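You operate a simulated robot arm through the tools that you are given. There is no shell and no other tool. Be economical: measure what you need, move in short steps, check, and stop when the job is done.

You run a simulated two-armed robot. Do the job below in one go: nothing can be reset, and whatever is moved stays where it is left.

Task
Aim the headlamp at the green square and switch it off again.
Fine: switch and knobs are on the aim plate; the spot must stand in the square with the lamp on.

The check looks at the end state, three seconds after you hand in, the way a careful person would. Anything else that was tipped, shoved, dropped, spilled or broken makes it a failure.

Robot
Two 6-joint arms with fingered hands on one trunk, on a base that drives. Base frame: it is fixed to the floor where the robot stands at the start and does not move with it; the origin is under the middle of the robot, x ahead of it, y to its left, z up. Units: mm, rad, N and s.
The left shoulder is at the start at [50, 170, 985], the right one opposite. With the tool pointing down near the work surface each hand reaches from about 500 to 540 mm from the robot's upright axis, wherever it stands, measured 20 degrees to its own side. Places, roughly: aim plate switch [700, 0, 900]; grid board [1250, 500, 250]; lower aim knob [600, 0, 700]; upper aim knob [600, 0, 800]. Payload 3.5 kg a hand.
The TCP of each hand is the grasp point between the finger pads, 26 mm short of the fingertips. In the tool frame z runs along the fingers and y along their closing line. The gripper opens to 132 mm. The gripper's body begins 73 mm behind the TCP. The gripper is a hand of 3 fingers: y runs from the thumb to the fingers, the wrist lies at [0, 0, -234] in the tool frame, and closing takes about 1.5 s.
Orientation is told as [roll, pitch, yaw] about the base's x, y, z axes, in that order, counted from this pose: with the fingers straight down and closing along the base's y, the tool's x points along the base's -x, its y along +y and its z along -z.

Tools
- The arms move only by the tool apply_moves. It takes "left_commands", "right_commands" or both (then of equal length, played together; a hand with none holds still); each is text: rows parted by semicolons, each of 7 numbers parted by spaces: the opening, from 0 (shut) to 1 (fully open), then the shift along the tool's x, y, z in cm, then the turn, a rotation vector about the tool's x, y, z in rad. In form: hand dx dy dz wx wy wz; .... A call has 1 to 12 rows; each row shifts and turns the commanded pose from where the row before left it, along the tool's axes as they then stand. A row lasts 0.2 s, in which the tool goes at most 50 mm and 0.15 rad; a call with a longer step from one row to the next is refused whole, and so is a gripper value outside its range. Where a pose cannot be reached the arm comes as near as it can. A force on the tool above 40 N (or 10 N above the force at the start of the call, whichever is more), or a blocked arm, ends the call early, and 0.2 s more pass. The fingers move at their own pace (about 108 mm/s each) and stop on an object; they squeeze with about 33 N. The grip force told is the motor's: it shows also when the fingers shut on nothing. Time passes only in rows, and 0.2 s behind the last, so rows that do not move let the fingers close. It gives the time, the measured TCP pose, the force on the tool (base axes), the opening and the grip force at its end, in the units of the frame above (readings bear some noise), with the torque about the TCP (base axes, N m) and any sound that the robot's microphone picked up.
- Cameras (640 x 400 px; columns grow to the right, rows downward): "scene" is now at [42.8, -0.2, 1584.4]; the picture's right is [0.01, -1.00, 0.00], its down [-0.69, -0.01, -0.73] and it looks along [0.73, 0.01, -0.69] (base axes); focal length 252 px, centre (320, 200). "left" rides on the left gripper at [-62, 3, -92] in its tool frame; the picture's right is [-0.05, -1.00, 0.00], its down [0.83, -0.04, -0.56] and it looks along [0.55, -0.03, 0.83] (tool axes); focal length 230 px, centre (320, 200). "right" rides on the right gripper at [62, 3, -92] in its tool frame; the picture's right is [-0.05, 1.00, 0.00], its down [-0.83, -0.04, -0.56] and it looks along [-0.55, -0.03, 0.83] (tool axes); focal length 230 px, centre (320, 200). There is no depth. A picture from a camera that has moved, and an enlarged one, comes with that camera's place and axes in the base frame and with its lens.
- capture(camera): a new picture of that camera. It takes no simulated time.
- lift_body(by): slides the trunk up (or, below 0, down) by that many mm; the arms and the scene camera ride with it, the base frame stays. It gives what a move gives, with no picture.
- drive_base(legs): drives the robot by 1 to 6 legs, each [ahead, left, turn to the left] in mm, mm and rad, along the robot's own axes; the way and the turn of a leg run together, so that a leg with both is an arc; at most 1500 mm and 3.142 rad a leg. The arms and the cameras ride along, it lands a little off, and it stops where it bumps. It gives what a move gives.
- set_grasp(shape, hand): the hand has 3 fingers and takes this shape, open, in about a second: jaw (thumb against the fingers, like two jaws); tri (thumb and two fingers); tip (a fingertip pinch); poke (one finger out to press); point (the index stretched); flat (the hand flat); cup (the hand cupped); fist (a fist). The gripper value then closes the fingers along that shape, each until it touches; the sizes above hold for jaw. It gives what a move gives, with no picture.
- pan_tilt(pan, tilt): turns the head with the scene camera to pan (to the left, within 1.501 rad either way) and tilt (down, from -0.506 to 1.204), counted from straight ahead of the robot. It gives what a move gives.
- close_up(camera, box): a new picture of the part [left, top, right, bottom] of that camera's present view, enlarged. It takes no simulated time.
- hand_in(): hands the job in; it is judged then, once.

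Work in short steps. Places have to be worked out from the pictures, the camera data and where the tool is seen: move nearer, look again, correct. Check each grasp and each placing, and mend what went wrong. You have 120 turns and 108 pictures in all, those below and enlarged ones among them. Open the grippers and draw the arms clear of the work before you hand the job in, unless the task says otherwise; then end with one line.

The tools are called after "Emit:" as name(argument=value, ...) on one line, values as JSON. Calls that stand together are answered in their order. apply_moves: Moves the arms, as the interface text tells. Its arguments: {"type":"object","properties":{"left_commands":{"type":"string"},"right_commands":{"type":"string"}},"required":[]} The other tools are called the same way: lift_body (by) slides the trunk up or down; set_grasp (shape, hand) gives the hand a shape; drive_base (legs) drives the base; pan_tilt (pan, tilt) turns the head that bears the scene camera; capture (camera) takes a picture; close_up (camera, box) takes an enlarged picture of a part of a camera's view; hand_in () hands the job in.

At the start:

```text
time: 0.0
left_tool_pos: [626.5, 237.2, 1101.8]
left_tcp_rot: [0.0, 0.0, -0.001]
left_ft_force: [0.7, -0.5, -0.5]
left_wrist_torque: [-0.03, -0.02, 0.01]
left_opening: 131.6
left_gripper_force: 0.1
left_shape: jaw
right_tool_pos: [593.0, -240.3, 1046.7]
right_tcp_rot: [0.001, 0.002, 0.0]
right_ft_force: [0.5, -0.4, -0.7]
right_wrist_torque: [0.0, 0.05, -0.01]
right_opening: 132.1
right_gripper_force: 0.0
right_shape: jaw
trunk travel left (down, up): [-600.0, 110.0]
robot x, y, heading: [1.4, 6.5, 0.001]
head pan, tilt: [0.016, 0.757]
```

scene: 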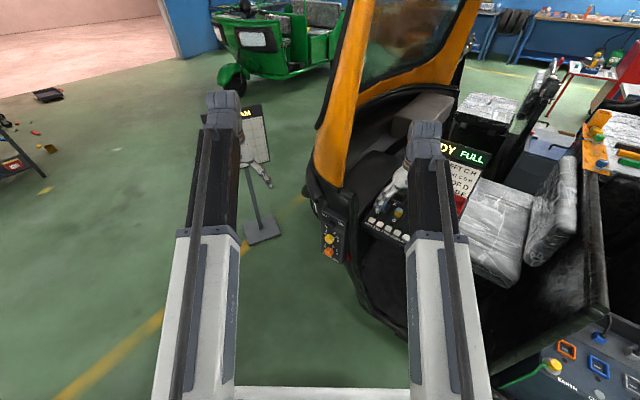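
right: 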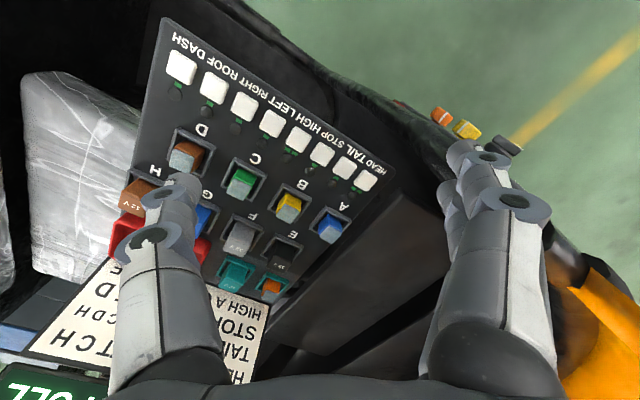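
left: 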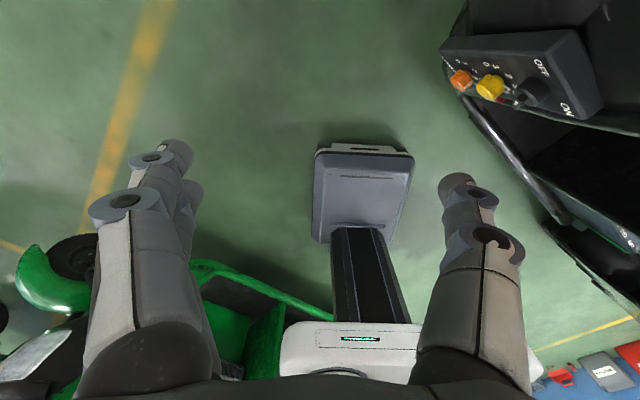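

The aim plate with switch, yellow and orange knobs shows near column 330, row 240 of the scene view. I take close looks at the plate and the grid board.

Emit:
close_up(camera="scene", box=[290, 180, 390, 270])

Emit:
close_up(camera="scene", box=[210, 90, 310, 250])

Emit:
close_up(camera="left", box=[420, 10, 640, 150])

```text
4.44 times, centred on (340, 225) of scene
camera zoom: at [42.8, -0.2, 1584.4], right [0.01, -1.0, 0.0], down [-0.69, -0.01, -0.73], along [0.73, 0.01, -0.69], focal length 1118 px, centre (231, 89)
```

zoom: 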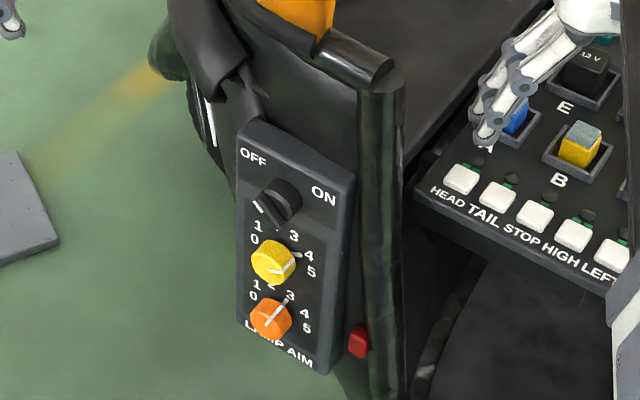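

```text
2.50 times, centred on (260, 170) of scene
camera zoom: at [42.8, -0.2, 1584.4], right [0.01, -1.0, 0.0], down [-0.69, -0.01, -0.73], along [0.73, 0.01, -0.69], focal length 629 px, centre (470, 275)
```

zoom: 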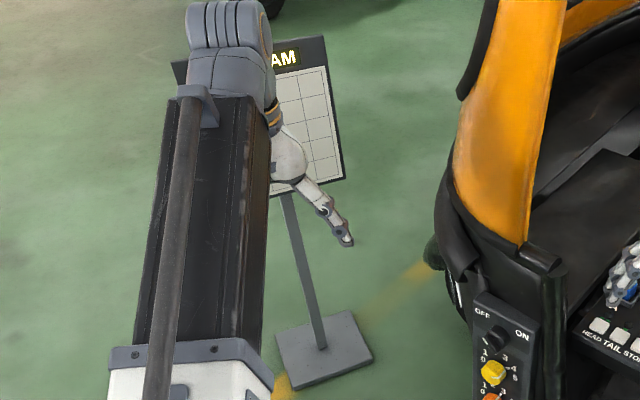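

```text
2.86 times, centred on (530, 80) of left
camera zoom: at [688.2, 238.8, 1194.4], right [0.05, -1.0, 0.0], down [-0.83, -0.04, 0.56], along [-0.55, -0.03, -0.83], focal length 657 px, centre (-280, 543)
```

zoom: 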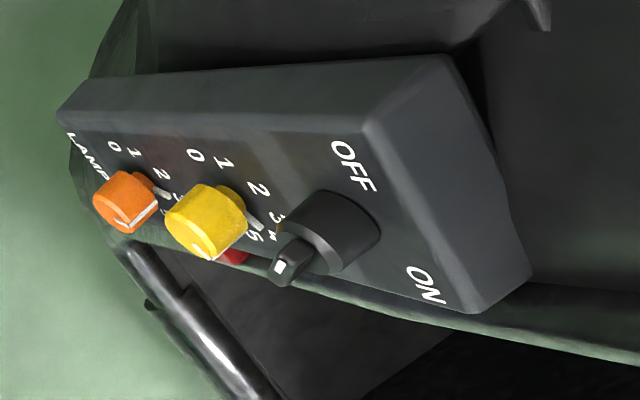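

Triangulating: switch ≈[657,-33,877], yellow knob ≈[652,-30,798], orange ≈[650,-29,718]; the plate's normal points about (-0.86,0.51,0). I back the base off a little for room and swing the left hand toward horizontal.

Emit:
drive_base(legs=[[-150, 0, 0]])

Emit:
apply_moves(left_commands="1 0 0 0 0 -0.145 0;1 0 0 0 0 -0.145 0;1 0 0 0 0 -0.145 0;1 0 0 0 0 -0.145 0;1 0 0 0 0 -0.145 0;1 0 0 0 0 -0.145 0;1 0 0 0 0 -0.145 0;1 0 0 0 0 -0.145 0;1 0 0 0 0 -0.145 0;1 0 0 0 0 -0.145 0;1 0 0 0 0 -0.12 0")

```text
time: 1.4
left_tool_pos: [478.7, 235.1, 1102.7]
left_tcp_rot: [0.0, 0.001, -0.003]
left_ft_force: [-0.7, 0.0, -0.3]
left_wrist_torque: [-0.01, -0.04, 0.0]
left_opening: 131.7
left_gripper_force: 0.0
left_shape: jaw
right_tool_pos: [444.3, -241.2, 1046.8]
right_tcp_rot: [0.001, -0.001, -0.001]
right_ft_force: [-0.1, 0.3, 0.6]
right_wrist_torque: [0.0, -0.02, -0.01]
right_opening: 132.0
right_gripper_force: 0.1
right_shape: jaw
trunk travel left (down, up): [-600.0, 110.0]
robot x, y, heading: [-150.0, 0.1, -0.005]
head pan, tilt: [0.016, 0.757]
```

```text
time: 3.8
left_tool_pos: [553.2, 245.9, 1117.0]
left_tcp_rot: [-0.012, -1.535, 0.003]
left_ft_force: [0.1, -0.5, 0.2]
left_wrist_torque: [0.0, 0.02, -0.03]
left_opening: 131.9
left_gripper_force: 0.0
left_shape: jaw
left hand out of reach, approached as far as the arm can: row 7, 8, 9, 10, 11
right_tool_pos: [446.0, -240.4, 1046.8]
right_tcp_rot: [0.001, 0.0, 0.0]
right_ft_force: [-0.3, 0.1, 0.4]
right_wrist_torque: [-0.02, -0.04, -0.01]
right_opening: 131.6
right_gripper_force: 0.1
right_shape: jaw
trunk travel left (down, up): [-600.0, 110.0]
robot x, y, heading: [-147.3, -2.5, -0.004]
head pan, tilt: [0.016, 0.757]
```

The hand is horizontal now. I bring it to about 120 mm before the switch, then yaw it square to the plate.

Emit:
apply_moves(left_commands="1 3.5 -2.5 3.8 0 0 0;1 3.5 -2.5 3.8 0 0 0;1 3.5 -3.5 0 0 0 0;1 3 -3.5 0 0 0 0;1 3 -3.2 0 0 0 0;1 3 -3.0 0 0 0 0;1 3 -2.5 0 0 0 0;1 0 0 0 0.133 0 0;1 0 0 0 0.133 0 0;1 0 0 0 0.133 0 0;1 0 0 0 0.133 0 0;1 0 0 0 0 0 0")

Emit:
capture(camera="left")

Emit:
capture(camera="scene")

```text
refused: row 1 steps farther than a row can; nothing moved
```

```text
101 pictures are left
camera left: at [462.7, 250.3, 1182.5], right [-0.01, -1.0, 0.05], down [-0.58, -0.04, -0.81], along [0.81, -0.04, -0.58], focal length 230 px, centre (320, 200)
```

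left: 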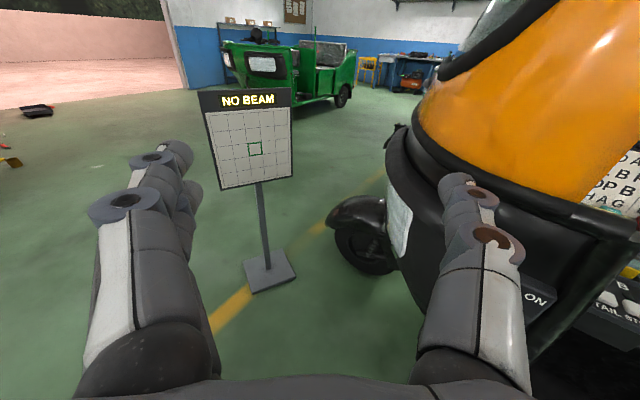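

```text
100 pictures are left
camera scene: at [-104.9, -0.1, 1584.5], right [0.01, -1.0, 0.0], down [-0.69, -0.01, -0.73], along [0.73, 0.01, -0.69], focal length 252 px, centre (320, 200)
```

scene: 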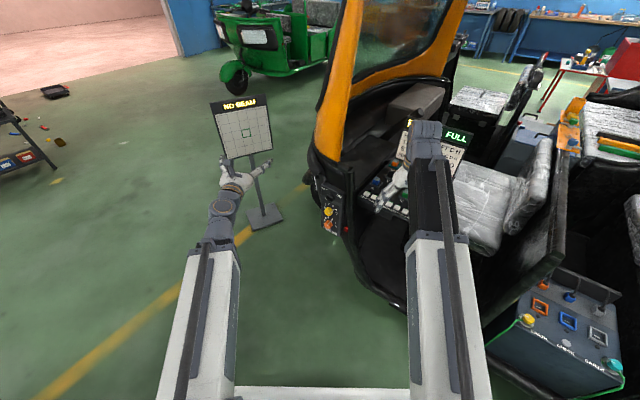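

The board says "NO BEAM" with a green square in it, nicely visible to the scene camera. I now move toward the plate with smaller rows.

Emit:
apply_moves(left_commands="1 2.8 -2.6 2.5 0 0 0;1 2.8 -2.6 2.5 0 0 0;1 2.8 -2.6 2.6 0 0 0;1 2.8 -2.6 0 0 0 0;1 2.8 -2.6 0 0 0 0;1 2.8 -2.6 0 0 0 0;1 2.8 -2.6 0 0 0 0;1 2.9 -2.5 0 0.133 0 0;1 0 0 0 0.133 0 0;1 0 0 0 0.133 0 0;1 0 0 0 0.133 0 0;1 0 0 0 0 0 0")

Emit:
capture(camera="left")

Emit:
capture(camera="scene")

```text
time: 6.4
left_tool_pos: [632.1, 135.6, 918.7]
left_tcp_rot: [-0.572, -1.556, -0.015]
left_ft_force: [0.4, 0.7, -0.7]
left_wrist_torque: [0.03, 0.03, 0.0]
left_opening: 132.0
left_gripper_force: 0.0
left_shape: jaw
left hand out of reach, approached as far as the arm can: row 3, 4, 5, 6, 7
right_tool_pos: [445.4, -240.0, 1048.5]
right_tcp_rot: [-0.001, 0.0, -0.003]
right_ft_force: [0.5, -1.1, 0.0]
right_wrist_torque: [0.0, -0.01, -0.02]
right_opening: 131.7
right_gripper_force: 0.0
right_shape: jaw
trunk travel left (down, up): [-600.0, 110.0]
robot x, y, heading: [-151.3, 2.4, -0.005]
head pan, tilt: [0.016, 0.757]
```

```text
99 pictures are left
camera left: at [557.3, 188.0, 982.0], right [-0.55, -0.83, 0.06], down [-0.5, 0.27, -0.82], along [0.67, -0.48, -0.56], focal length 230 px, centre (320, 200)
```

left: 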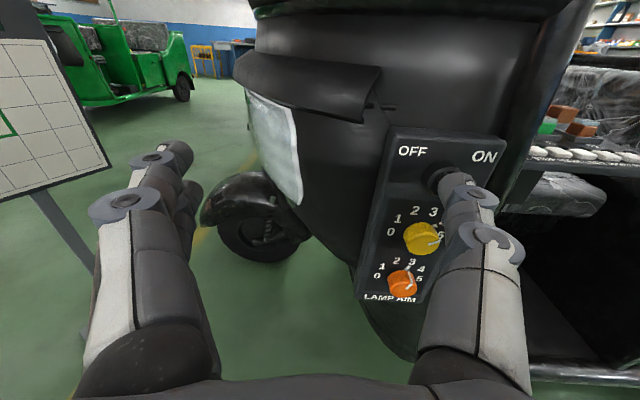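

```text
98 pictures are left
camera scene: at [-104.9, -0.1, 1584.4], right [0.01, -1.0, 0.0], down [-0.69, -0.01, -0.73], along [0.73, 0.01, -0.69], focal length 252 px, centre (320, 200)
```

scene: 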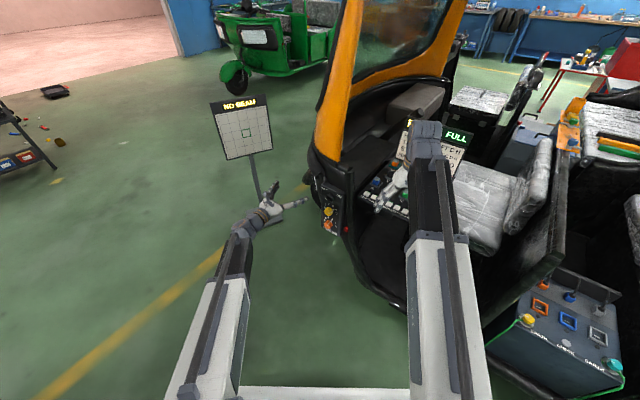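

The arm stopped short of the commanded place, but it is square to the plate at a good orientation. I use the base instead: back 76 and right 104, then trunk down 42, to line up with the switch.

Emit:
drive_base(legs=[[-76, -104, 0]])

Emit:
lift_body(by=-42)

Emit:
capture(camera="left")

Emit:
capture(camera="scene")

```text
time: 7.6
left_tool_pos: [555.8, 25.9, 919.0]
left_tcp_rot: [-0.52, -1.557, -0.067]
left_ft_force: [-0.3, -0.3, 0.1]
left_wrist_torque: [0.02, -0.01, 0.0]
left_opening: 131.9
left_gripper_force: 0.0
left_shape: jaw
right_tool_pos: [367.7, -349.4, 1046.5]
right_tcp_rot: [0.001, -0.001, -0.005]
right_ft_force: [0.6, -0.8, 0.5]
right_wrist_torque: [-0.01, -0.02, 0.02]
right_opening: 131.7
right_gripper_force: 0.1
right_shape: jaw
trunk travel left (down, up): [-600.0, 110.0]
robot x, y, heading: [-226.7, -104.6, -0.005]
head pan, tilt: [0.016, 0.757]
```

```text
time: 8.5
left_tool_pos: [555.9, 26.6, 876.7]
left_tcp_rot: [-0.557, -1.557, -0.029]
left_ft_force: [0.1, 0.2, 0.1]
left_wrist_torque: [0.0, -0.02, 0.0]
left_opening: 132.0
left_gripper_force: 0.0
left_shape: jaw
right_tool_pos: [367.3, -350.2, 1006.7]
right_tcp_rot: [0.001, 0.0, -0.004]
right_ft_force: [0.2, -1.1, 0.0]
right_wrist_torque: [-0.02, 0.02, -0.04]
right_opening: 132.0
right_gripper_force: 0.0
right_shape: jaw
trunk travel left (down, up): [-558.0, 152.0]
robot x, y, heading: [-223.1, -105.8, -0.007]
head pan, tilt: [0.016, 0.757]
```

```text
97 pictures are left
camera left: at [481.2, 80.2, 940.0], right [-0.55, -0.83, 0.06], down [-0.5, 0.27, -0.82], along [0.67, -0.48, -0.56], focal length 230 px, centre (320, 200)
```

left: 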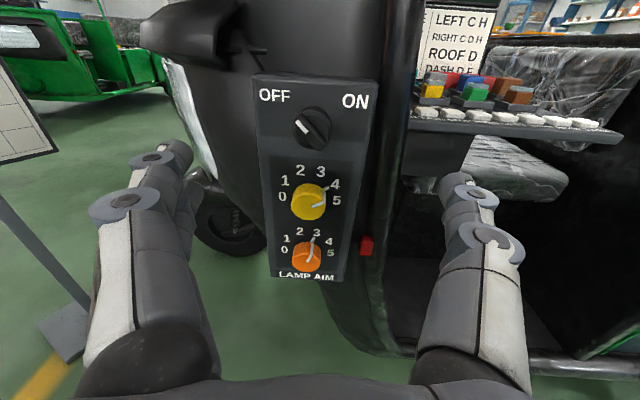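

```text
96 pictures are left
camera scene: at [-181.5, -106.2, 1542.4], right [0.01, -1.0, 0.0], down [-0.69, -0.01, -0.73], along [0.73, 0.01, -0.69], focal length 252 px, centre (320, 200)
```

scene: 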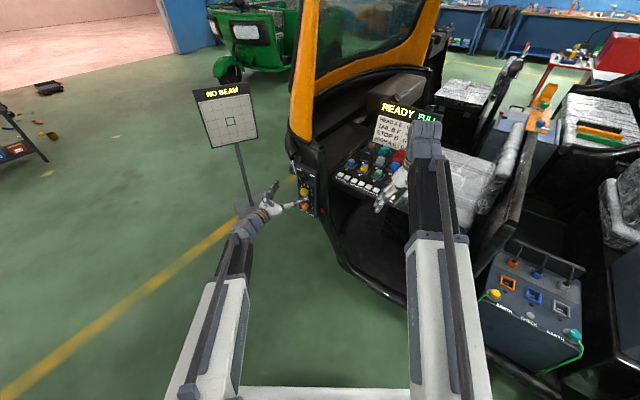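

The plate sits squarely between the fingers. I zoom to read the pointers and the shape of the switch.

Emit:
close_up(camera="left", box=[240, 70, 400, 290])

Emit:
close_up(camera="scene", box=[185, 75, 275, 165])

```text
1.82 times, centred on (320, 180) of left
camera zoom: at [481.2, 80.2, 940.0], right [-0.55, -0.83, 0.06], down [-0.5, 0.27, -0.82], along [0.67, -0.48, -0.56], focal length 418 px, centre (320, 236)
```

zoom: 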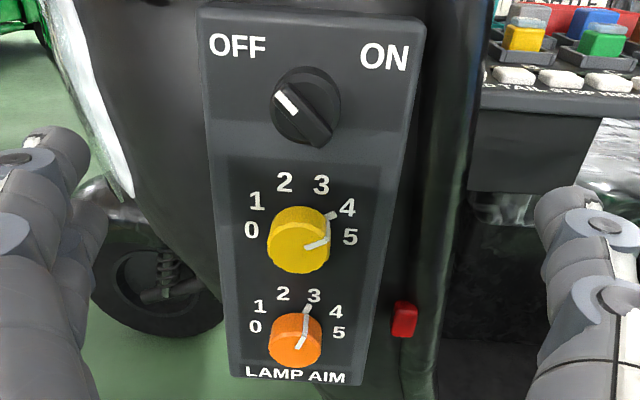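

```text
4.44 times, centred on (230, 120) of scene
camera zoom: at [-181.5, -106.2, 1542.4], right [0.01, -1.0, 0.0], down [-0.69, -0.01, -0.73], along [0.73, 0.01, -0.69], focal length 1118 px, centre (720, 556)
```

zoom: 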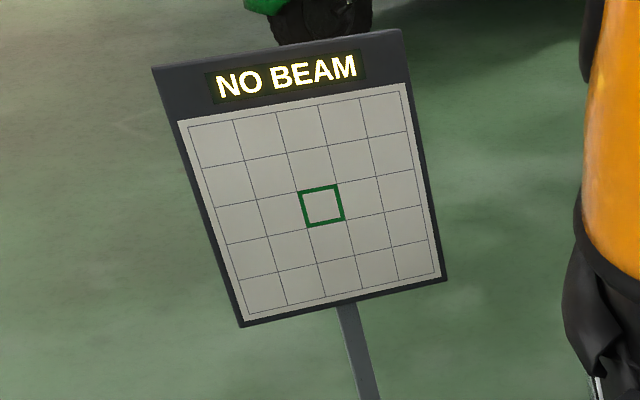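

The switch is a bar handle with its white pointer at OFF (upper left), at tool offset about (−1, +5.6, 117) mm. I half close the hand, roll −0.785 to match the bar, and go in 60 mm.

Emit:
apply_moves(left_commands="0.45 -0.1 0.56 0 0 0 0;0.45 0 0 1 0 0 -0.131;0.45 0 0 1 0 0 -0.131;0.45 0 0 1 0 0 -0.131;0.45 0 0 1 0 0 -0.131;0.45 0 0 1 0 0 -0.131;0.45 0 0 1 0 0 -0.131;0.45 0 0 0 0 0 0")

Emit:
capture(camera="left")

```text
time: 10.3
left_tool_pos: [609.3, -2.0, 875.9]
left_tcp_rot: [-1.554, -0.775, 0.972]
left_ft_force: [0.2, -0.4, 0.1]
left_wrist_torque: [0.0, -0.03, -0.01]
left_opening: 60.1
left_gripper_force: 0.0
left_shape: jaw
right_tool_pos: [368.9, -349.1, 1004.7]
right_tcp_rot: [0.0, -0.001, -0.004]
right_ft_force: [0.2, 0.4, 0.1]
right_wrist_torque: [0.01, 0.0, 0.0]
right_opening: 131.6
right_gripper_force: 0.1
right_shape: jaw
trunk travel left (down, up): [-558.0, 152.0]
robot x, y, heading: [-225.9, -107.1, -0.006]
head pan, tilt: [0.016, 0.757]
```

```text
93 pictures are left
camera left: at [558.4, 86.9, 919.5], right [-0.36, -0.56, 0.75], down [-0.81, -0.21, -0.54], along [0.46, -0.8, -0.38], focal length 230 px, centre (320, 200)
```

left: 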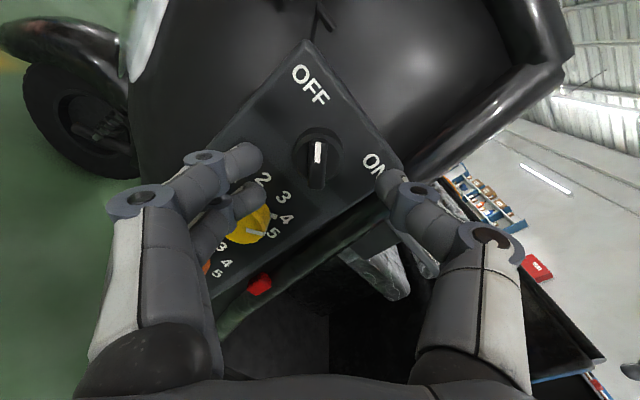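

The bar now lies vertical between the fingers, about centred. I advance 30 mm and look again.

Emit:
apply_moves(left_commands="0.45 0.1 0.1 1 0 0 0;0.45 0.1 0 1 0 0 0;0.45 0.1 0 1 0 0 0;0.45 0 0 0 0 0 0")

Emit:
capture(camera="left")

Emit:
close_up(camera="scene", box=[250, 150, 350, 230])

```text
time: 11.3
left_tool_pos: [632.8, -19.9, 873.9]
left_tcp_rot: [-1.554, -0.776, 0.974]
left_ft_force: [-0.2, 0.0, 0.4]
left_wrist_torque: [-0.01, 0.02, 0.02]
left_opening: 60.1
left_gripper_force: 0.1
left_shape: jaw
right_tool_pos: [366.6, -349.2, 1004.9]
right_tcp_rot: [0.001, 0.002, -0.005]
right_ft_force: [-0.1, 1.0, -0.4]
right_wrist_torque: [0.01, -0.02, 0.0]
right_opening: 132.0
right_gripper_force: 0.1
right_shape: jaw
trunk travel left (down, up): [-558.0, 152.0]
robot x, y, heading: [-226.5, -105.2, -0.003]
head pan, tilt: [0.016, 0.757]
```

```text
92 pictures are left
camera left: at [582.3, 69.3, 915.7], right [-0.36, -0.56, 0.75], down [-0.81, -0.21, -0.54], along [0.46, -0.8, -0.38], focal length 230 px, centre (320, 200)
```

left: 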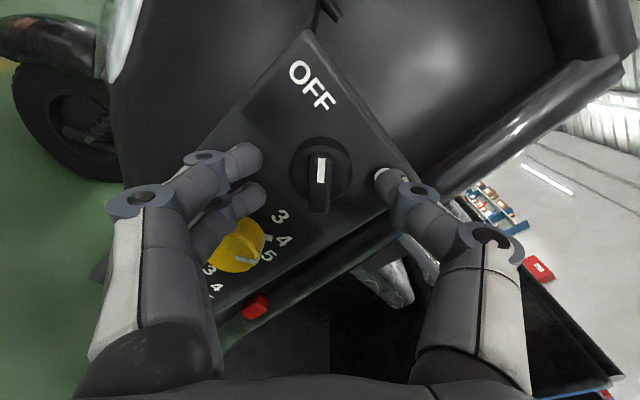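

```text
5.00 times, centred on (300, 190) of scene
camera zoom: at [-181.3, -106.2, 1542.4], right [0.01, -1.0, 0.0], down [-0.69, -0.01, -0.73], along [0.73, 0.01, -0.69], focal length 1258 px, centre (420, 250)
```

zoom: 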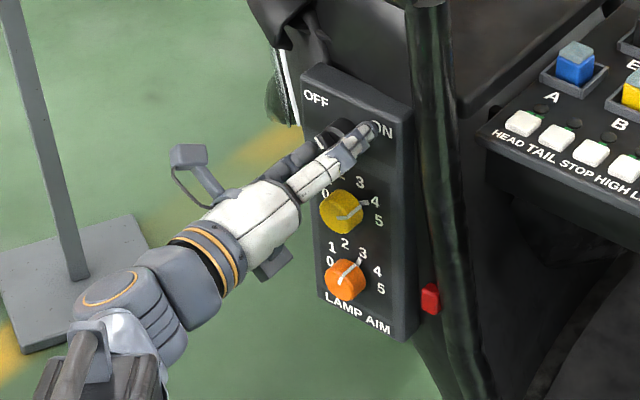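

Handle front is about level with the fingertips. I advance 10 mm more and close on the bar.

Emit:
apply_moves(left_commands="0.45 0 0 0.5 0 0 0;0.45 0 0 0.5 0 0 0;0 0 0 0 0 0 0;0 0 0 0 0 0 0;0 0 0 0 0 0 0;0 0 0 0 0 0 0")

Emit:
capture(camera="left")

```text
time: 12.7
left_tool_pos: [640.7, -21.5, 871.9]
left_tcp_rot: [-1.552, -0.775, 0.975]
left_ft_force: [-28.2, 22.7, -14.2]
left_wrist_torque: [0.2, 0.34, -0.09]
left_opening: 29.2
left_gripper_force: 33.3
left_shape: jaw
right_tool_pos: [367.2, -346.6, 1005.7]
right_tcp_rot: [-0.003, -0.002, -0.003]
right_ft_force: [0.4, 1.1, -0.2]
right_wrist_torque: [-0.01, 0.0, 0.03]
right_opening: 131.9
right_gripper_force: 0.0
right_shape: jaw
trunk travel left (down, up): [-558.0, 152.0]
robot x, y, heading: [-220.8, -102.4, -0.005]
head pan, tilt: [0.016, 0.757]
```

```text
90 pictures are left
camera left: at [589.3, 67.8, 914.3], right [-0.36, -0.56, 0.75], down [-0.81, -0.21, -0.54], along [0.46, -0.8, -0.38], focal length 230 px, centre (320, 200)
```

left: 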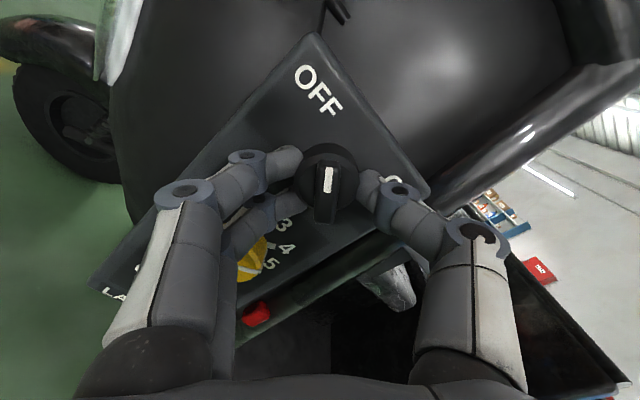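

The fingers stopped at 29 mm, on the base disc and pressing the plate (about 36 N). I open, draw back 9 mm and close again on the bar only.

Emit:
apply_moves(left_commands="0.4 0 0 -0.2 0 0 0;0.4 0 0 -0.4 0 0 0;0.4 0 0 -0.3 0 0 0;0 0 0 0 0 0 0;0 0 0 0 0 0 0;0 0 0 0 0 0 0;0 0 0 0 0 0 0;0 0 0 0 0 0 0")

Emit:
capture(camera="left")

```text
time: 14.5
left_tool_pos: [633.1, -22.7, 873.9]
left_tcp_rot: [-1.552, -0.778, 0.968]
left_ft_force: [7.5, -13.3, 2.0]
left_wrist_torque: [-0.03, -0.08, -0.22]
left_opening: 22.6
left_gripper_force: 32.9
left_shape: jaw
right_tool_pos: [368.4, -350.0, 1005.6]
right_tcp_rot: [0.0, -0.001, -0.005]
right_ft_force: [0.3, 0.4, 0.2]
right_wrist_torque: [0.02, 0.0, 0.0]
right_opening: 132.0
right_gripper_force: 0.1
right_shape: jaw
trunk travel left (down, up): [-558.0, 152.0]
robot x, y, heading: [-224.7, -101.7, -0.003]
head pan, tilt: [0.016, 0.757]
```

```text
89 pictures are left
camera left: at [583.4, 66.9, 915.9], right [-0.36, -0.56, 0.75], down [-0.81, -0.2, -0.55], along [0.46, -0.81, -0.38], focal length 230 px, centre (320, 200)
```

left: 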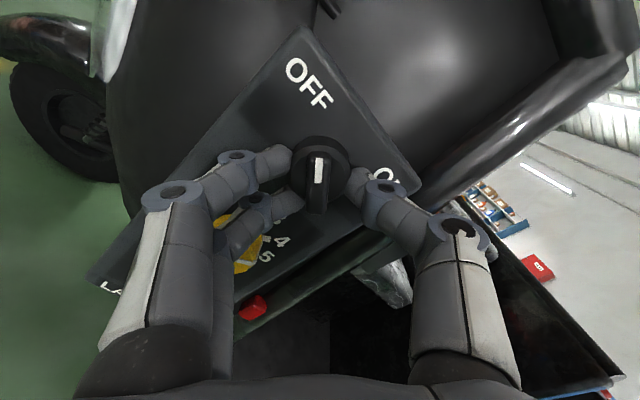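

Opening is 22.6 mm; I check with an enlarged view whether the tips hold bar or disc.

Emit:
close_up(camera="left", box=[240, 120, 400, 240])

Emit:
close_up(camera="scene", box=[280, 155, 340, 205])

```text
3.33 times, centred on (320, 180) of left
camera zoom: at [583.4, 66.9, 915.9], right [-0.36, -0.56, 0.75], down [-0.81, -0.2, -0.55], along [0.46, -0.81, -0.38], focal length 767 px, centre (320, 267)
```

zoom: 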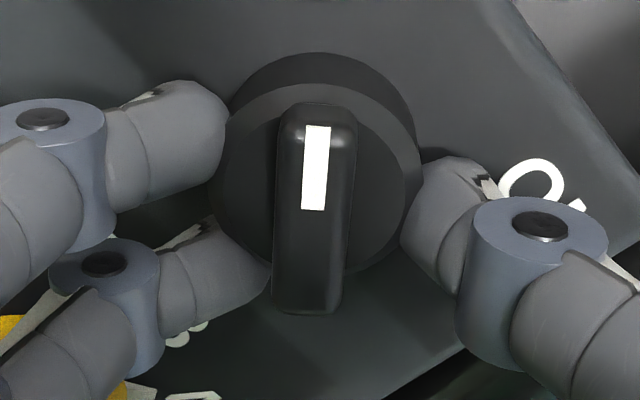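

```text
8.00 times, centred on (310, 180) of scene
camera zoom: at [-180.9, -107.6, 1542.5], right [0.01, -1.0, 0.0], down [-0.69, -0.01, -0.73], along [0.73, 0.01, -0.69], focal length 2013 px, centre (400, 360)
```

zoom: 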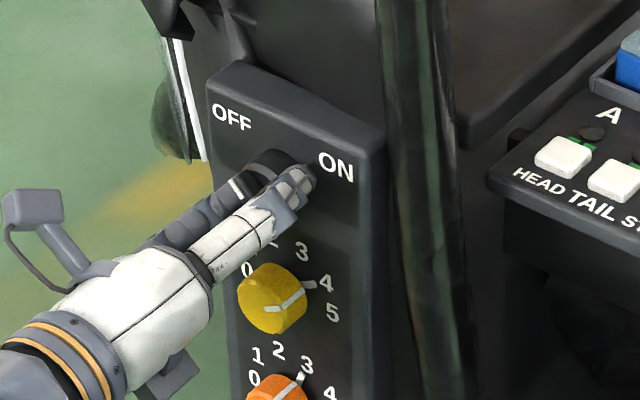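

They hold the disc; the bar stands out farther toward me. I open slightly, draw back 10 mm and close once more.

Emit:
apply_moves(left_commands="0.4 0 0 0 0 0 0;0.4 0 0 -0.5 0 0 0;0.4 0 0 -0.5 0 0 0;0 0.1 0 0 0 0 0;0 0 0 0 0 0 0;0 0 0 0 0 0 0;0 0 0 0 0 0 0;0 0 0 0 0 0 0")

Emit:
close_up(camera="left", box=[240, 120, 400, 240])

```text
time: 16.3
left_tool_pos: [624.4, -12.0, 873.4]
left_tcp_rot: [-1.553, -0.778, 0.972]
left_ft_force: [-11.4, 10.4, -6.5]
left_wrist_torque: [0.14, 0.14, 0.11]
left_opening: 17.6
left_gripper_force: 32.8
left_shape: jaw
right_tool_pos: [368.3, -346.5, 1005.6]
right_tcp_rot: [-0.002, 0.0, -0.007]
right_ft_force: [-0.3, -0.6, 0.8]
right_wrist_torque: [0.01, -0.02, 0.0]
right_opening: 132.0
right_gripper_force: 0.0
right_shape: jaw
trunk travel left (down, up): [-558.0, 152.0]
robot x, y, heading: [-222.6, -108.5, 0.001]
head pan, tilt: [0.016, 0.757]
```

```text
3.33 times, centred on (320, 180) of left
camera zoom: at [574.1, 76.1, 915.7], right [-0.36, -0.56, 0.75], down [-0.81, -0.21, -0.54], along [0.46, -0.8, -0.38], focal length 767 px, centre (320, 267)
```

zoom: 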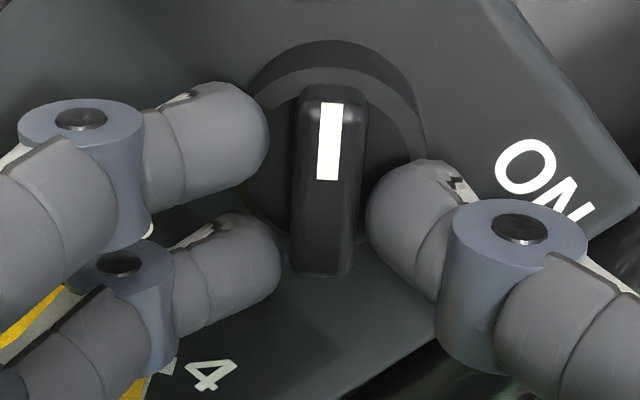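

Tips now rest on the disc's front rim, not yet the bar. I ease back 6 mm more with the hand closing.

Emit:
apply_moves(left_commands="0.25 0 0 0 0 0 0;0.25 0 0 -0.6 0 0 0;0 0.2 0 0 0 0 0;0 0 0 0 0 0 0;0 0 0 0 0 0 0;0 0 0 0 0 0 0")

Emit:
close_up(camera="left", box=[240, 120, 400, 240])

```text
time: 17.7
left_tool_pos: [618.6, -13.1, 871.7]
left_tcp_rot: [-1.555, -0.777, 0.972]
left_ft_force: [2.2, -2.1, 5.1]
left_wrist_torque: [-0.08, -0.1, -0.01]
left_opening: 5.3
left_gripper_force: 33.2
left_shape: jaw
right_tool_pos: [367.6, -348.4, 1005.1]
right_tcp_rot: [0.001, -0.002, -0.004]
right_ft_force: [-0.4, 0.4, 0.4]
right_wrist_torque: [-0.02, 0.04, 0.02]
right_opening: 131.9
right_gripper_force: 0.1
right_shape: jaw
trunk travel left (down, up): [-558.0, 152.0]
robot x, y, heading: [-225.4, -107.9, -0.006]
head pan, tilt: [0.016, 0.757]
```

```text
3.33 times, centred on (320, 180) of left
camera zoom: at [567.3, 76.6, 914.9], right [-0.36, -0.56, 0.75], down [-0.81, -0.21, -0.55], along [0.46, -0.8, -0.38], focal length 767 px, centre (320, 267)
```

zoom: 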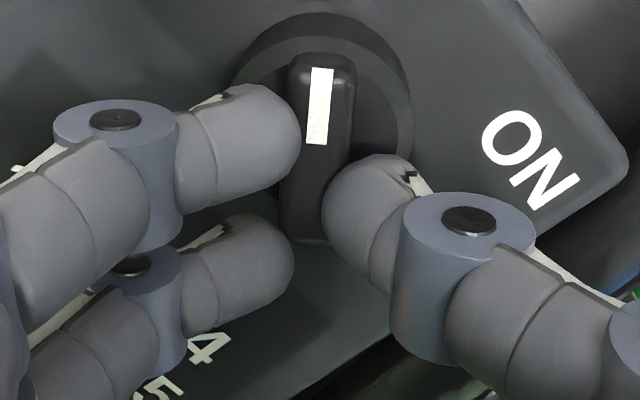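

The bar is gripped, but about 10 mm off its centre (tool +x side). I reopen slightly, shift −10 mm in x, 2 mm in, and close.

Emit:
apply_moves(left_commands="0.25 0 0 0 0 0 0;0.25 -0.5 0 0 0 0 0;0.25 -0.5 0 0.1 0 0 0;0 0 0 0 0 0 0;0 0 0 0 0 0 0;0 0 0 0 0 0 0;0 0 0 0 0 0 0")

Emit:
close_up(camera="left", box=[240, 120, 400, 240])

```text
time: 19.3
left_tool_pos: [624.5, -6.7, 879.0]
left_tcp_rot: [-1.552, -0.778, 0.974]
left_ft_force: [1.3, 0.0, -1.8]
left_wrist_torque: [0.03, -0.01, 0.04]
left_opening: 5.9
left_gripper_force: 33.5
left_shape: jaw
right_tool_pos: [369.3, -347.8, 1004.6]
right_tcp_rot: [0.0, -0.001, -0.007]
right_ft_force: [0.0, -0.5, 0.0]
right_wrist_torque: [0.01, -0.01, 0.0]
right_opening: 131.7
right_gripper_force: 0.1
right_shape: jaw
trunk travel left (down, up): [-558.0, 152.0]
robot x, y, heading: [-223.6, -107.9, -0.003]
head pan, tilt: [0.016, 0.757]
```

```text
3.33 times, centred on (320, 180) of left
camera zoom: at [573.5, 81.5, 921.1], right [-0.36, -0.56, 0.75], down [-0.81, -0.21, -0.54], along [0.46, -0.8, -0.38], focal length 767 px, centre (320, 267)
```

zoom: 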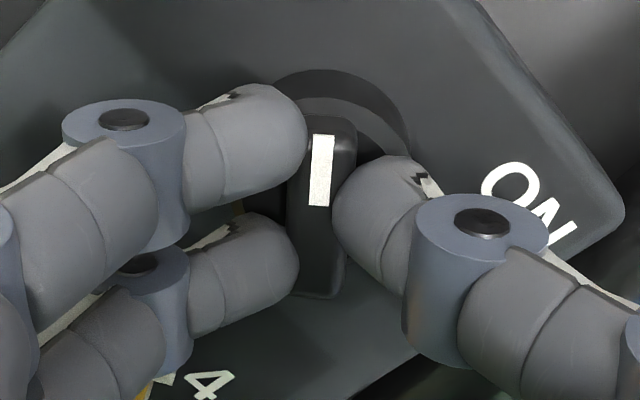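

The bar is held centred with little side force. I turn clockwise (+z) in steps, first 0.79 rad.

Emit:
apply_moves(left_commands="0 0 0 0 0 0 0.131;0 0 0 0 0 0 0.131;0 0 0 0 0 0 0.131;0 0 0 0 0 0 0.131;0 0 0 0 0 0 0.131;0 0 0 0 0 0 0.131")

Emit:
close_up(camera="left", box=[240, 120, 400, 240])

Emit:
close_up(camera="scene", box=[185, 75, 345, 205])

```text
time: 20.7
left_tool_pos: [622.4, -8.7, 880.1]
left_tcp_rot: [-0.323, -1.558, -0.268]
left_ft_force: [-4.4, -6.4, -0.6]
left_wrist_torque: [-0.05, -0.02, -0.09]
left_opening: 5.9
left_gripper_force: 32.8
left_shape: jaw
right_tool_pos: [368.8, -349.4, 1004.3]
right_tcp_rot: [-0.002, 0.0, -0.006]
right_ft_force: [0.6, 0.2, -0.3]
right_wrist_torque: [0.03, 0.01, 0.01]
right_opening: 131.7
right_gripper_force: 0.0
right_shape: jaw
trunk travel left (down, up): [-558.0, 152.0]
robot x, y, heading: [-223.9, -106.2, 0.001]
head pan, tilt: [0.016, 0.757]
```

```text
3.33 times, centred on (320, 180) of left
camera zoom: at [549.4, 44.8, 942.6], right [-0.55, -0.83, 0.06], down [-0.5, 0.28, -0.82], along [0.67, -0.48, -0.56], focal length 767 px, centre (320, 267)
```

zoom: 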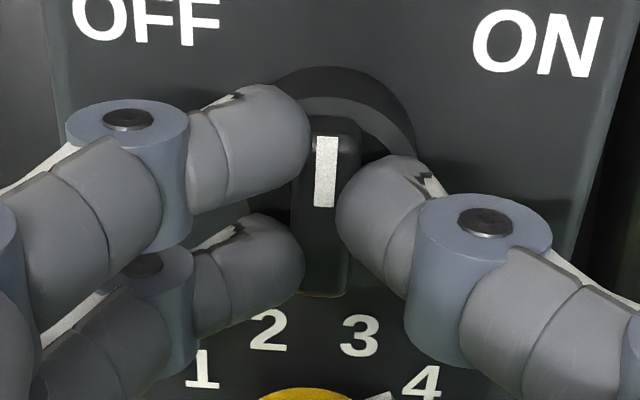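

```text
3.08 times, centred on (265, 140) of scene
camera zoom: at [-181.7, -106.8, 1542.4], right [0.01, -1.0, 0.0], down [-0.69, -0.01, -0.73], along [0.73, 0.01, -0.69], focal length 774 px, centre (489, 385)
```

zoom: 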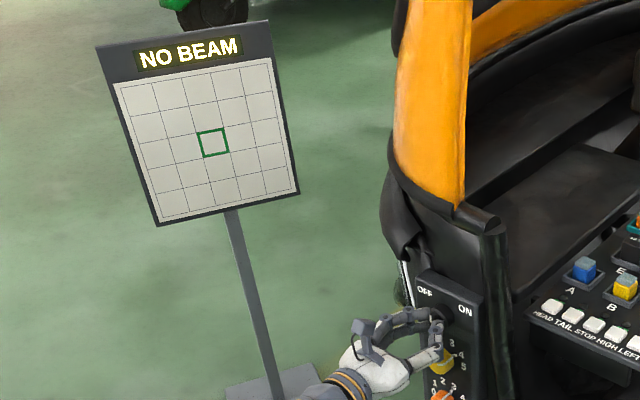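

The bar turns with the hand. I continue another 0.79 rad to ON.

Emit:
apply_moves(left_commands="0 0 0 0 0 0 0.131;0 0 0 0 0 0 0.131;0 0 0 0 0 0 0.131;0 0 0 0 0 0 0.131;0 0 0 0 0 0 0.131;0 0 0 0 0 0 0.131;0 0 0 0 0 0 0")

Emit:
close_up(camera="left", box=[240, 120, 400, 240])

Emit:
close_up(camera="scene", box=[185, 75, 345, 205])

```text
time: 22.3
left_tool_pos: [623.1, -9.0, 879.6]
left_tcp_rot: [1.554, -0.789, -2.148]
left_ft_force: [-11.4, -11.9, 0.1]
left_wrist_torque: [-0.1, 0.01, -0.36]
left_opening: 6.4
left_gripper_force: 32.9
left_shape: jaw
right_tool_pos: [367.6, -350.2, 1005.2]
right_tcp_rot: [0.001, 0.0, -0.006]
right_ft_force: [0.5, 0.5, -0.2]
right_wrist_torque: [0.0, -0.02, -0.03]
right_opening: 131.8
right_gripper_force: 0.0
right_shape: jaw
trunk travel left (down, up): [-558.0, 152.0]
robot x, y, heading: [-222.1, -107.3, -0.005]
head pan, tilt: [0.016, 0.757]
```

```text
3.33 times, centred on (320, 180) of left
camera zoom: at [524.0, 7.1, 927.0], right [-0.42, -0.62, -0.67], down [-0.16, 0.77, -0.61], along [0.89, -0.15, -0.42], focal length 767 px, centre (320, 267)
```

zoom: 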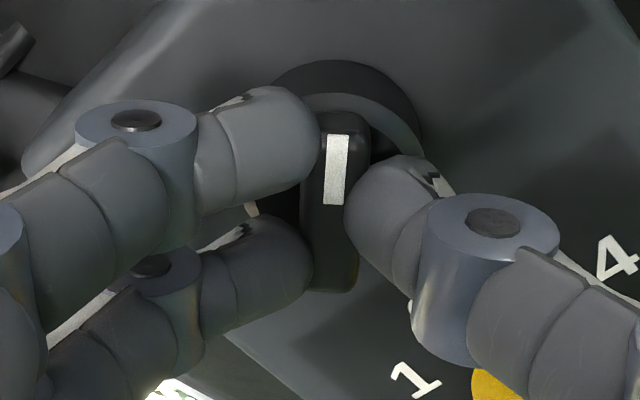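

```text
3.08 times, centred on (265, 140) of scene
camera zoom: at [-182.4, -107.5, 1542.5], right [0.01, -1.0, 0.0], down [-0.69, -0.01, -0.73], along [0.73, 0.01, -0.69], focal length 774 px, centre (489, 385)
```

zoom: 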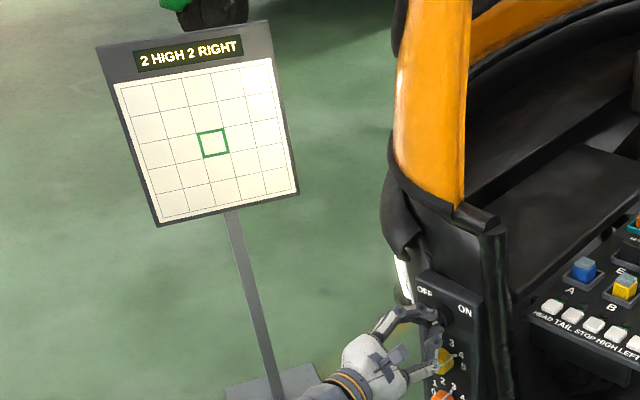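

The lamp is on and the board reads "2 HIGH 2 RIGHT". I release, back off 50 mm, level the hand and go down to the yellow knob.

Emit:
apply_moves(left_commands="0.3 0 0 0 0 0 0;0.4 0 0 0 0 0 0;0.45 0 0 -2 0 0 0;0.45 0 0 -3 0 0 -0.131;0.45 0 0 0 0 0 -0.131;0.45 0 0 0 0 0 -0.131;0.45 0 0 0 0 0 -0.131;0.45 0 0 0 0 0 -0.131;0.45 0 0 0 0 0 -0.131;0.45 4 0 0 0 0 0;0.45 4 0 0 0 0 0;0.45 0 0 0 0 0 0")

Emit:
capture(camera="left")

Emit:
close_up(camera="scene", box=[185, 75, 345, 205])

```text
time: 24.9
left_tool_pos: [579.1, 22.8, 802.6]
left_tcp_rot: [-0.585, -1.557, 0.0]
left_ft_force: [0.2, 0.3, -0.2]
left_wrist_torque: [-0.02, 0.02, -0.01]
left_opening: 58.7
left_gripper_force: 0.1
left_shape: jaw
right_tool_pos: [368.9, -348.4, 1006.2]
right_tcp_rot: [-0.001, 0.001, -0.006]
right_ft_force: [0.3, 0.2, 0.7]
right_wrist_torque: [0.03, -0.01, 0.01]
right_opening: 132.0
right_gripper_force: 0.1
right_shape: jaw
trunk travel left (down, up): [-558.0, 152.0]
robot x, y, heading: [-221.9, -106.8, -0.006]
head pan, tilt: [0.016, 0.757]
```

```text
79 pictures are left
camera left: at [505.2, 76.3, 864.9], right [-0.55, -0.83, 0.06], down [-0.5, 0.27, -0.82], along [0.67, -0.48, -0.56], focal length 230 px, centre (320, 200)
```

left: 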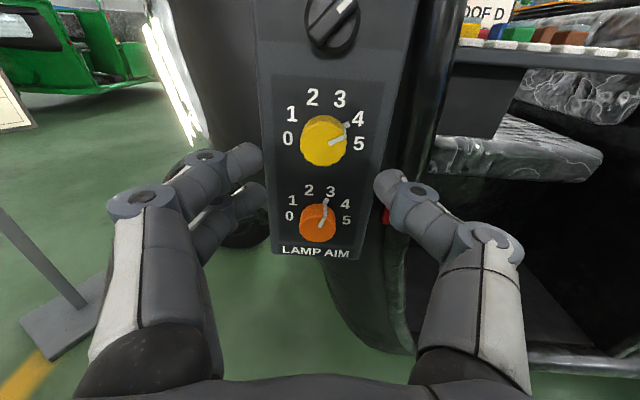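

```text
3.08 times, centred on (265, 140) of scene
camera zoom: at [-181.3, -106.2, 1542.4], right [0.01, -1.0, 0.0], down [-0.69, -0.01, -0.73], along [0.73, 0.01, -0.69], focal length 774 px, centre (489, 385)
```

zoom: 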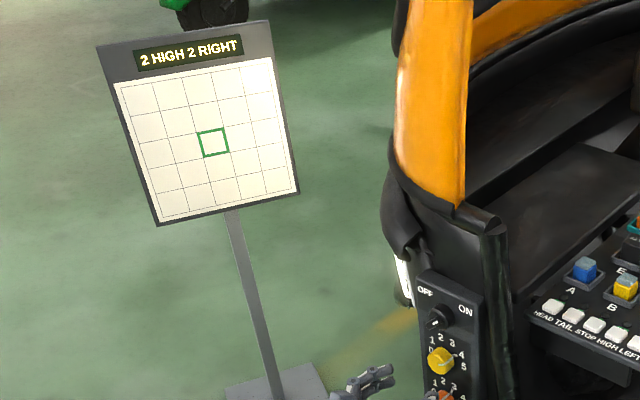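

Switch stays at ON. The yellow knob (pointer ~4.3) is about 85 mm ahead, 4 mm low; I advance 50 mm with that correction.

Emit:
apply_moves(left_commands="0.45 0.2 -0.1 1.7 0 0 0;0.45 0.2 0 1.7 0 0 0;0.45 0 0 1.6 0 0 0;0.45 0 0 0 0 0 0")

Emit:
capture(camera="left")

```text
time: 25.9
left_tool_pos: [618.9, -8.7, 795.6]
left_tcp_rot: [-0.566, -1.557, -0.02]
left_ft_force: [-0.7, -0.2, 0.0]
left_wrist_torque: [0.01, 0.02, -0.02]
left_opening: 59.0
left_gripper_force: 0.1
left_shape: jaw
right_tool_pos: [369.4, -348.1, 1004.9]
right_tcp_rot: [-0.001, 0.0, -0.005]
right_ft_force: [0.3, 0.3, -0.2]
right_wrist_torque: [0.01, 0.01, -0.01]
right_opening: 131.7
right_gripper_force: 0.0
right_shape: jaw
trunk travel left (down, up): [-558.0, 152.0]
robot x, y, heading: [-223.8, -104.9, -0.007]
head pan, tilt: [0.016, 0.757]
```

```text
77 pictures are left
camera left: at [545.8, 45.1, 858.3], right [-0.55, -0.83, 0.06], down [-0.5, 0.27, -0.82], along [0.67, -0.48, -0.56], focal length 230 px, centre (320, 200)
```

left: 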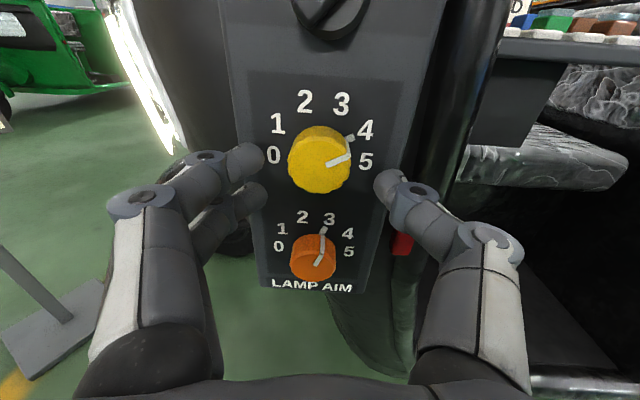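

Fingertips look level with the knob. I close partly to 36 mm and look closely for alignment.

Emit:
apply_moves(left_commands="0.36 0 0 0 0 0 0;0.36 0 0 0 0 0 0;0.36 0 0 0 0 0 0")

Emit:
close_up(camera="left", box=[240, 100, 400, 220])

Emit:
close_up(camera="scene", box=[280, 165, 340, 215])

```text
time: 26.7
left_tool_pos: [618.1, -7.9, 795.9]
left_tcp_rot: [-0.557, -1.557, -0.029]
left_ft_force: [-0.9, 0.4, 0.2]
left_wrist_torque: [0.01, 0.0, 0.02]
left_opening: 48.1
left_gripper_force: 0.1
left_shape: jaw
right_tool_pos: [368.8, -347.8, 1005.0]
right_tcp_rot: [0.0, -0.001, -0.005]
right_ft_force: [-1.0, 0.3, 0.3]
right_wrist_torque: [0.03, -0.01, -0.01]
right_opening: 131.9
right_gripper_force: 0.1
right_shape: jaw
trunk travel left (down, up): [-558.0, 152.0]
robot x, y, heading: [-227.7, -108.1, -0.003]
head pan, tilt: [0.016, 0.757]
```

```text
3.33 times, centred on (320, 160) of left
camera zoom: at [545.7, 45.2, 858.3], right [-0.55, -0.83, 0.06], down [-0.5, 0.27, -0.82], along [0.67, -0.48, -0.56], focal length 767 px, centre (320, 333)
```

zoom: 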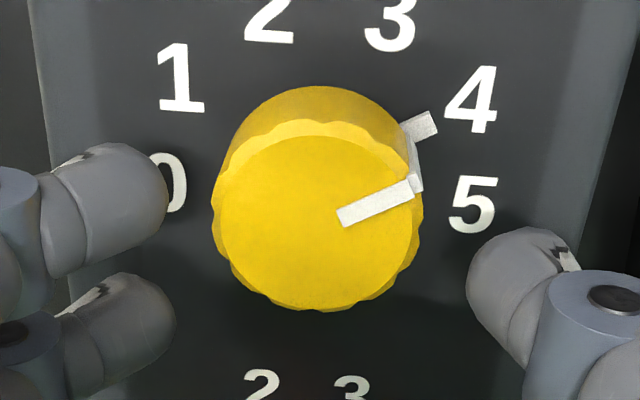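

```text
8.00 times, centred on (310, 190) of scene
camera zoom: at [-181.4, -106.2, 1542.4], right [0.01, -1.0, 0.0], down [-0.69, -0.01, -0.73], along [0.73, 0.01, -0.69], focal length 2013 px, centre (400, 280)
```

zoom: 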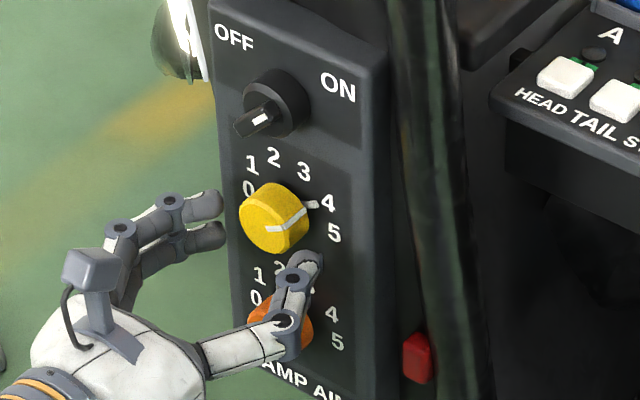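

The tips look 10–15 mm short of the knob. I advance 12 mm and 2 mm up, then close on it.

Emit:
apply_moves(left_commands="0.36 -0.2 0 0.6 0 0 0;0.36 0 0 0.6 0 0 0;0.36 0 0 0 0 0 0;0 0 0 0 0 0 0;0 0 0 0 0 0 0;0 0 0 0 0 0 0;0 0 0 0 0 0 0")

Emit:
close_up(camera="left", box=[240, 100, 400, 220])

```text
time: 28.3
left_tool_pos: [630.3, -14.8, 797.7]
left_tcp_rot: [-0.545, -1.557, -0.045]
left_ft_force: [2.0, -2.5, -0.8]
left_wrist_torque: [-0.02, 0.02, -0.02]
left_opening: 26.3
left_gripper_force: 32.7
left_shape: jaw
right_tool_pos: [368.3, -350.1, 1006.2]
right_tcp_rot: [0.0, 0.0, -0.006]
right_ft_force: [-0.6, 0.2, 0.6]
right_wrist_torque: [0.01, 0.0, -0.02]
right_opening: 131.7
right_gripper_force: 0.1
right_shape: jaw
trunk travel left (down, up): [-558.0, 152.0]
robot x, y, heading: [-227.0, -107.3, -0.008]
head pan, tilt: [0.016, 0.757]
```

```text
3.33 times, centred on (320, 160) of left
camera zoom: at [556.7, 37.4, 861.3], right [-0.55, -0.83, 0.06], down [-0.5, 0.27, -0.82], along [0.67, -0.48, -0.56], focal length 767 px, centre (320, 333)
```

zoom: 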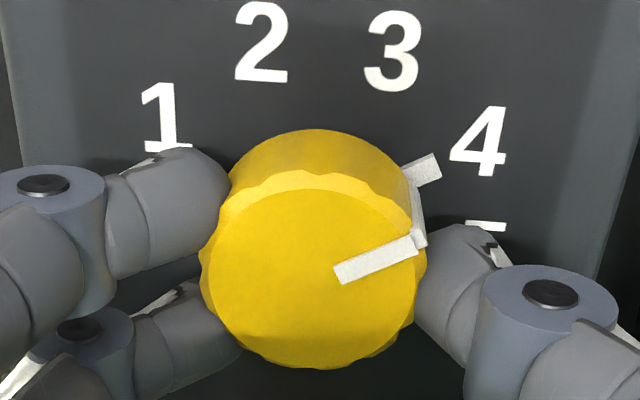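

A clean grip on the yellow knob. I turn it counter-clockwise 0.39 rad as a test and read the board.

Emit:
apply_moves(left_commands="0 0 0 0 0 0 -0.13;0 0 0 0 0 0 -0.13;0 0 0 0 0 0 -0.13;0 0 0 0 0 0 0")

Emit:
close_up(camera="scene", box=[185, 75, 275, 165])

Emit:
close_up(camera="left", box=[240, 100, 400, 220])

```text
time: 29.3
left_tool_pos: [630.4, -15.9, 797.4]
left_tcp_rot: [-1.543, -1.173, 0.955]
left_ft_force: [-4.4, -5.2, 6.7]
left_wrist_torque: [-0.06, -0.13, -0.19]
left_opening: 26.1
left_gripper_force: 33.1
left_shape: jaw
right_tool_pos: [367.4, -349.9, 1006.1]
right_tcp_rot: [0.001, 0.001, -0.005]
right_ft_force: [-0.1, -0.1, -0.3]
right_wrist_torque: [0.0, 0.01, 0.03]
right_opening: 132.1
right_gripper_force: 0.1
right_shape: jaw
trunk travel left (down, up): [-558.0, 152.0]
robot x, y, heading: [-223.0, -108.0, -0.004]
head pan, tilt: [0.016, 0.757]
```

```text
4.44 times, centred on (230, 120) of scene
camera zoom: at [-182.6, -106.8, 1542.5], right [0.01, -1.0, 0.0], down [-0.69, -0.01, -0.73], along [0.73, 0.01, -0.69], focal length 1118 px, centre (720, 556)
```

zoom: 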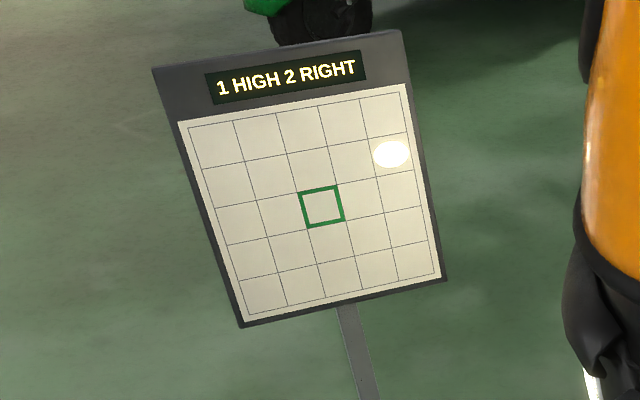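

```text
3.33 times, centred on (320, 160) of left
camera zoom: at [569.6, 56.8, 855.2], right [-0.5, -0.75, 0.44], down [-0.67, 0.01, -0.74], along [0.55, -0.66, -0.51], focal length 767 px, centre (320, 333)
```

zoom: 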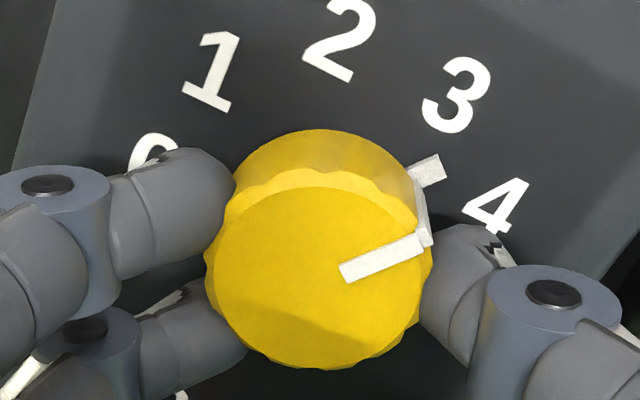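

Yellow controls height: now "1 HIGH". I turn another 0.39 rad.

Emit:
apply_moves(left_commands="0 0 0 0 0 0 -0.13;0 0 0 0 0 0 -0.13;0 0 0 0 0 0 -0.13;0 0 0 0 0 0 0")

Emit:
close_up(camera="scene", box=[185, 75, 275, 165])

```text
time: 30.3
left_tool_pos: [632.1, -15.8, 797.5]
left_tcp_rot: [-1.556, -0.782, 0.972]
left_ft_force: [-8.0, -7.0, 7.4]
left_wrist_torque: [-0.08, -0.2, -0.3]
left_opening: 26.4
left_gripper_force: 33.0
left_shape: jaw
right_tool_pos: [368.5, -349.6, 1005.9]
right_tcp_rot: [0.002, -0.003, -0.005]
right_ft_force: [-0.2, -0.6, 0.6]
right_wrist_torque: [-0.02, 0.0, 0.0]
right_opening: 131.8
right_gripper_force: 0.1
right_shape: jaw
trunk travel left (down, up): [-558.0, 152.0]
robot x, y, heading: [-224.8, -103.3, -0.007]
head pan, tilt: [0.016, 0.757]
```

```text
4.44 times, centred on (230, 120) of scene
camera zoom: at [-183.1, -106.9, 1542.5], right [0.01, -1.0, 0.0], down [-0.69, -0.01, -0.73], along [0.73, 0.01, -0.69], focal length 1118 px, centre (720, 556)
```

zoom: 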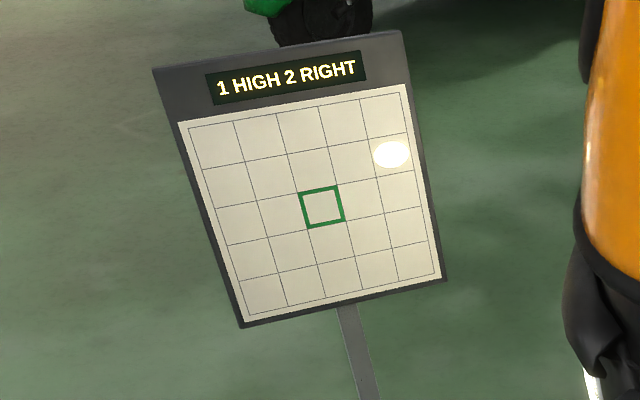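

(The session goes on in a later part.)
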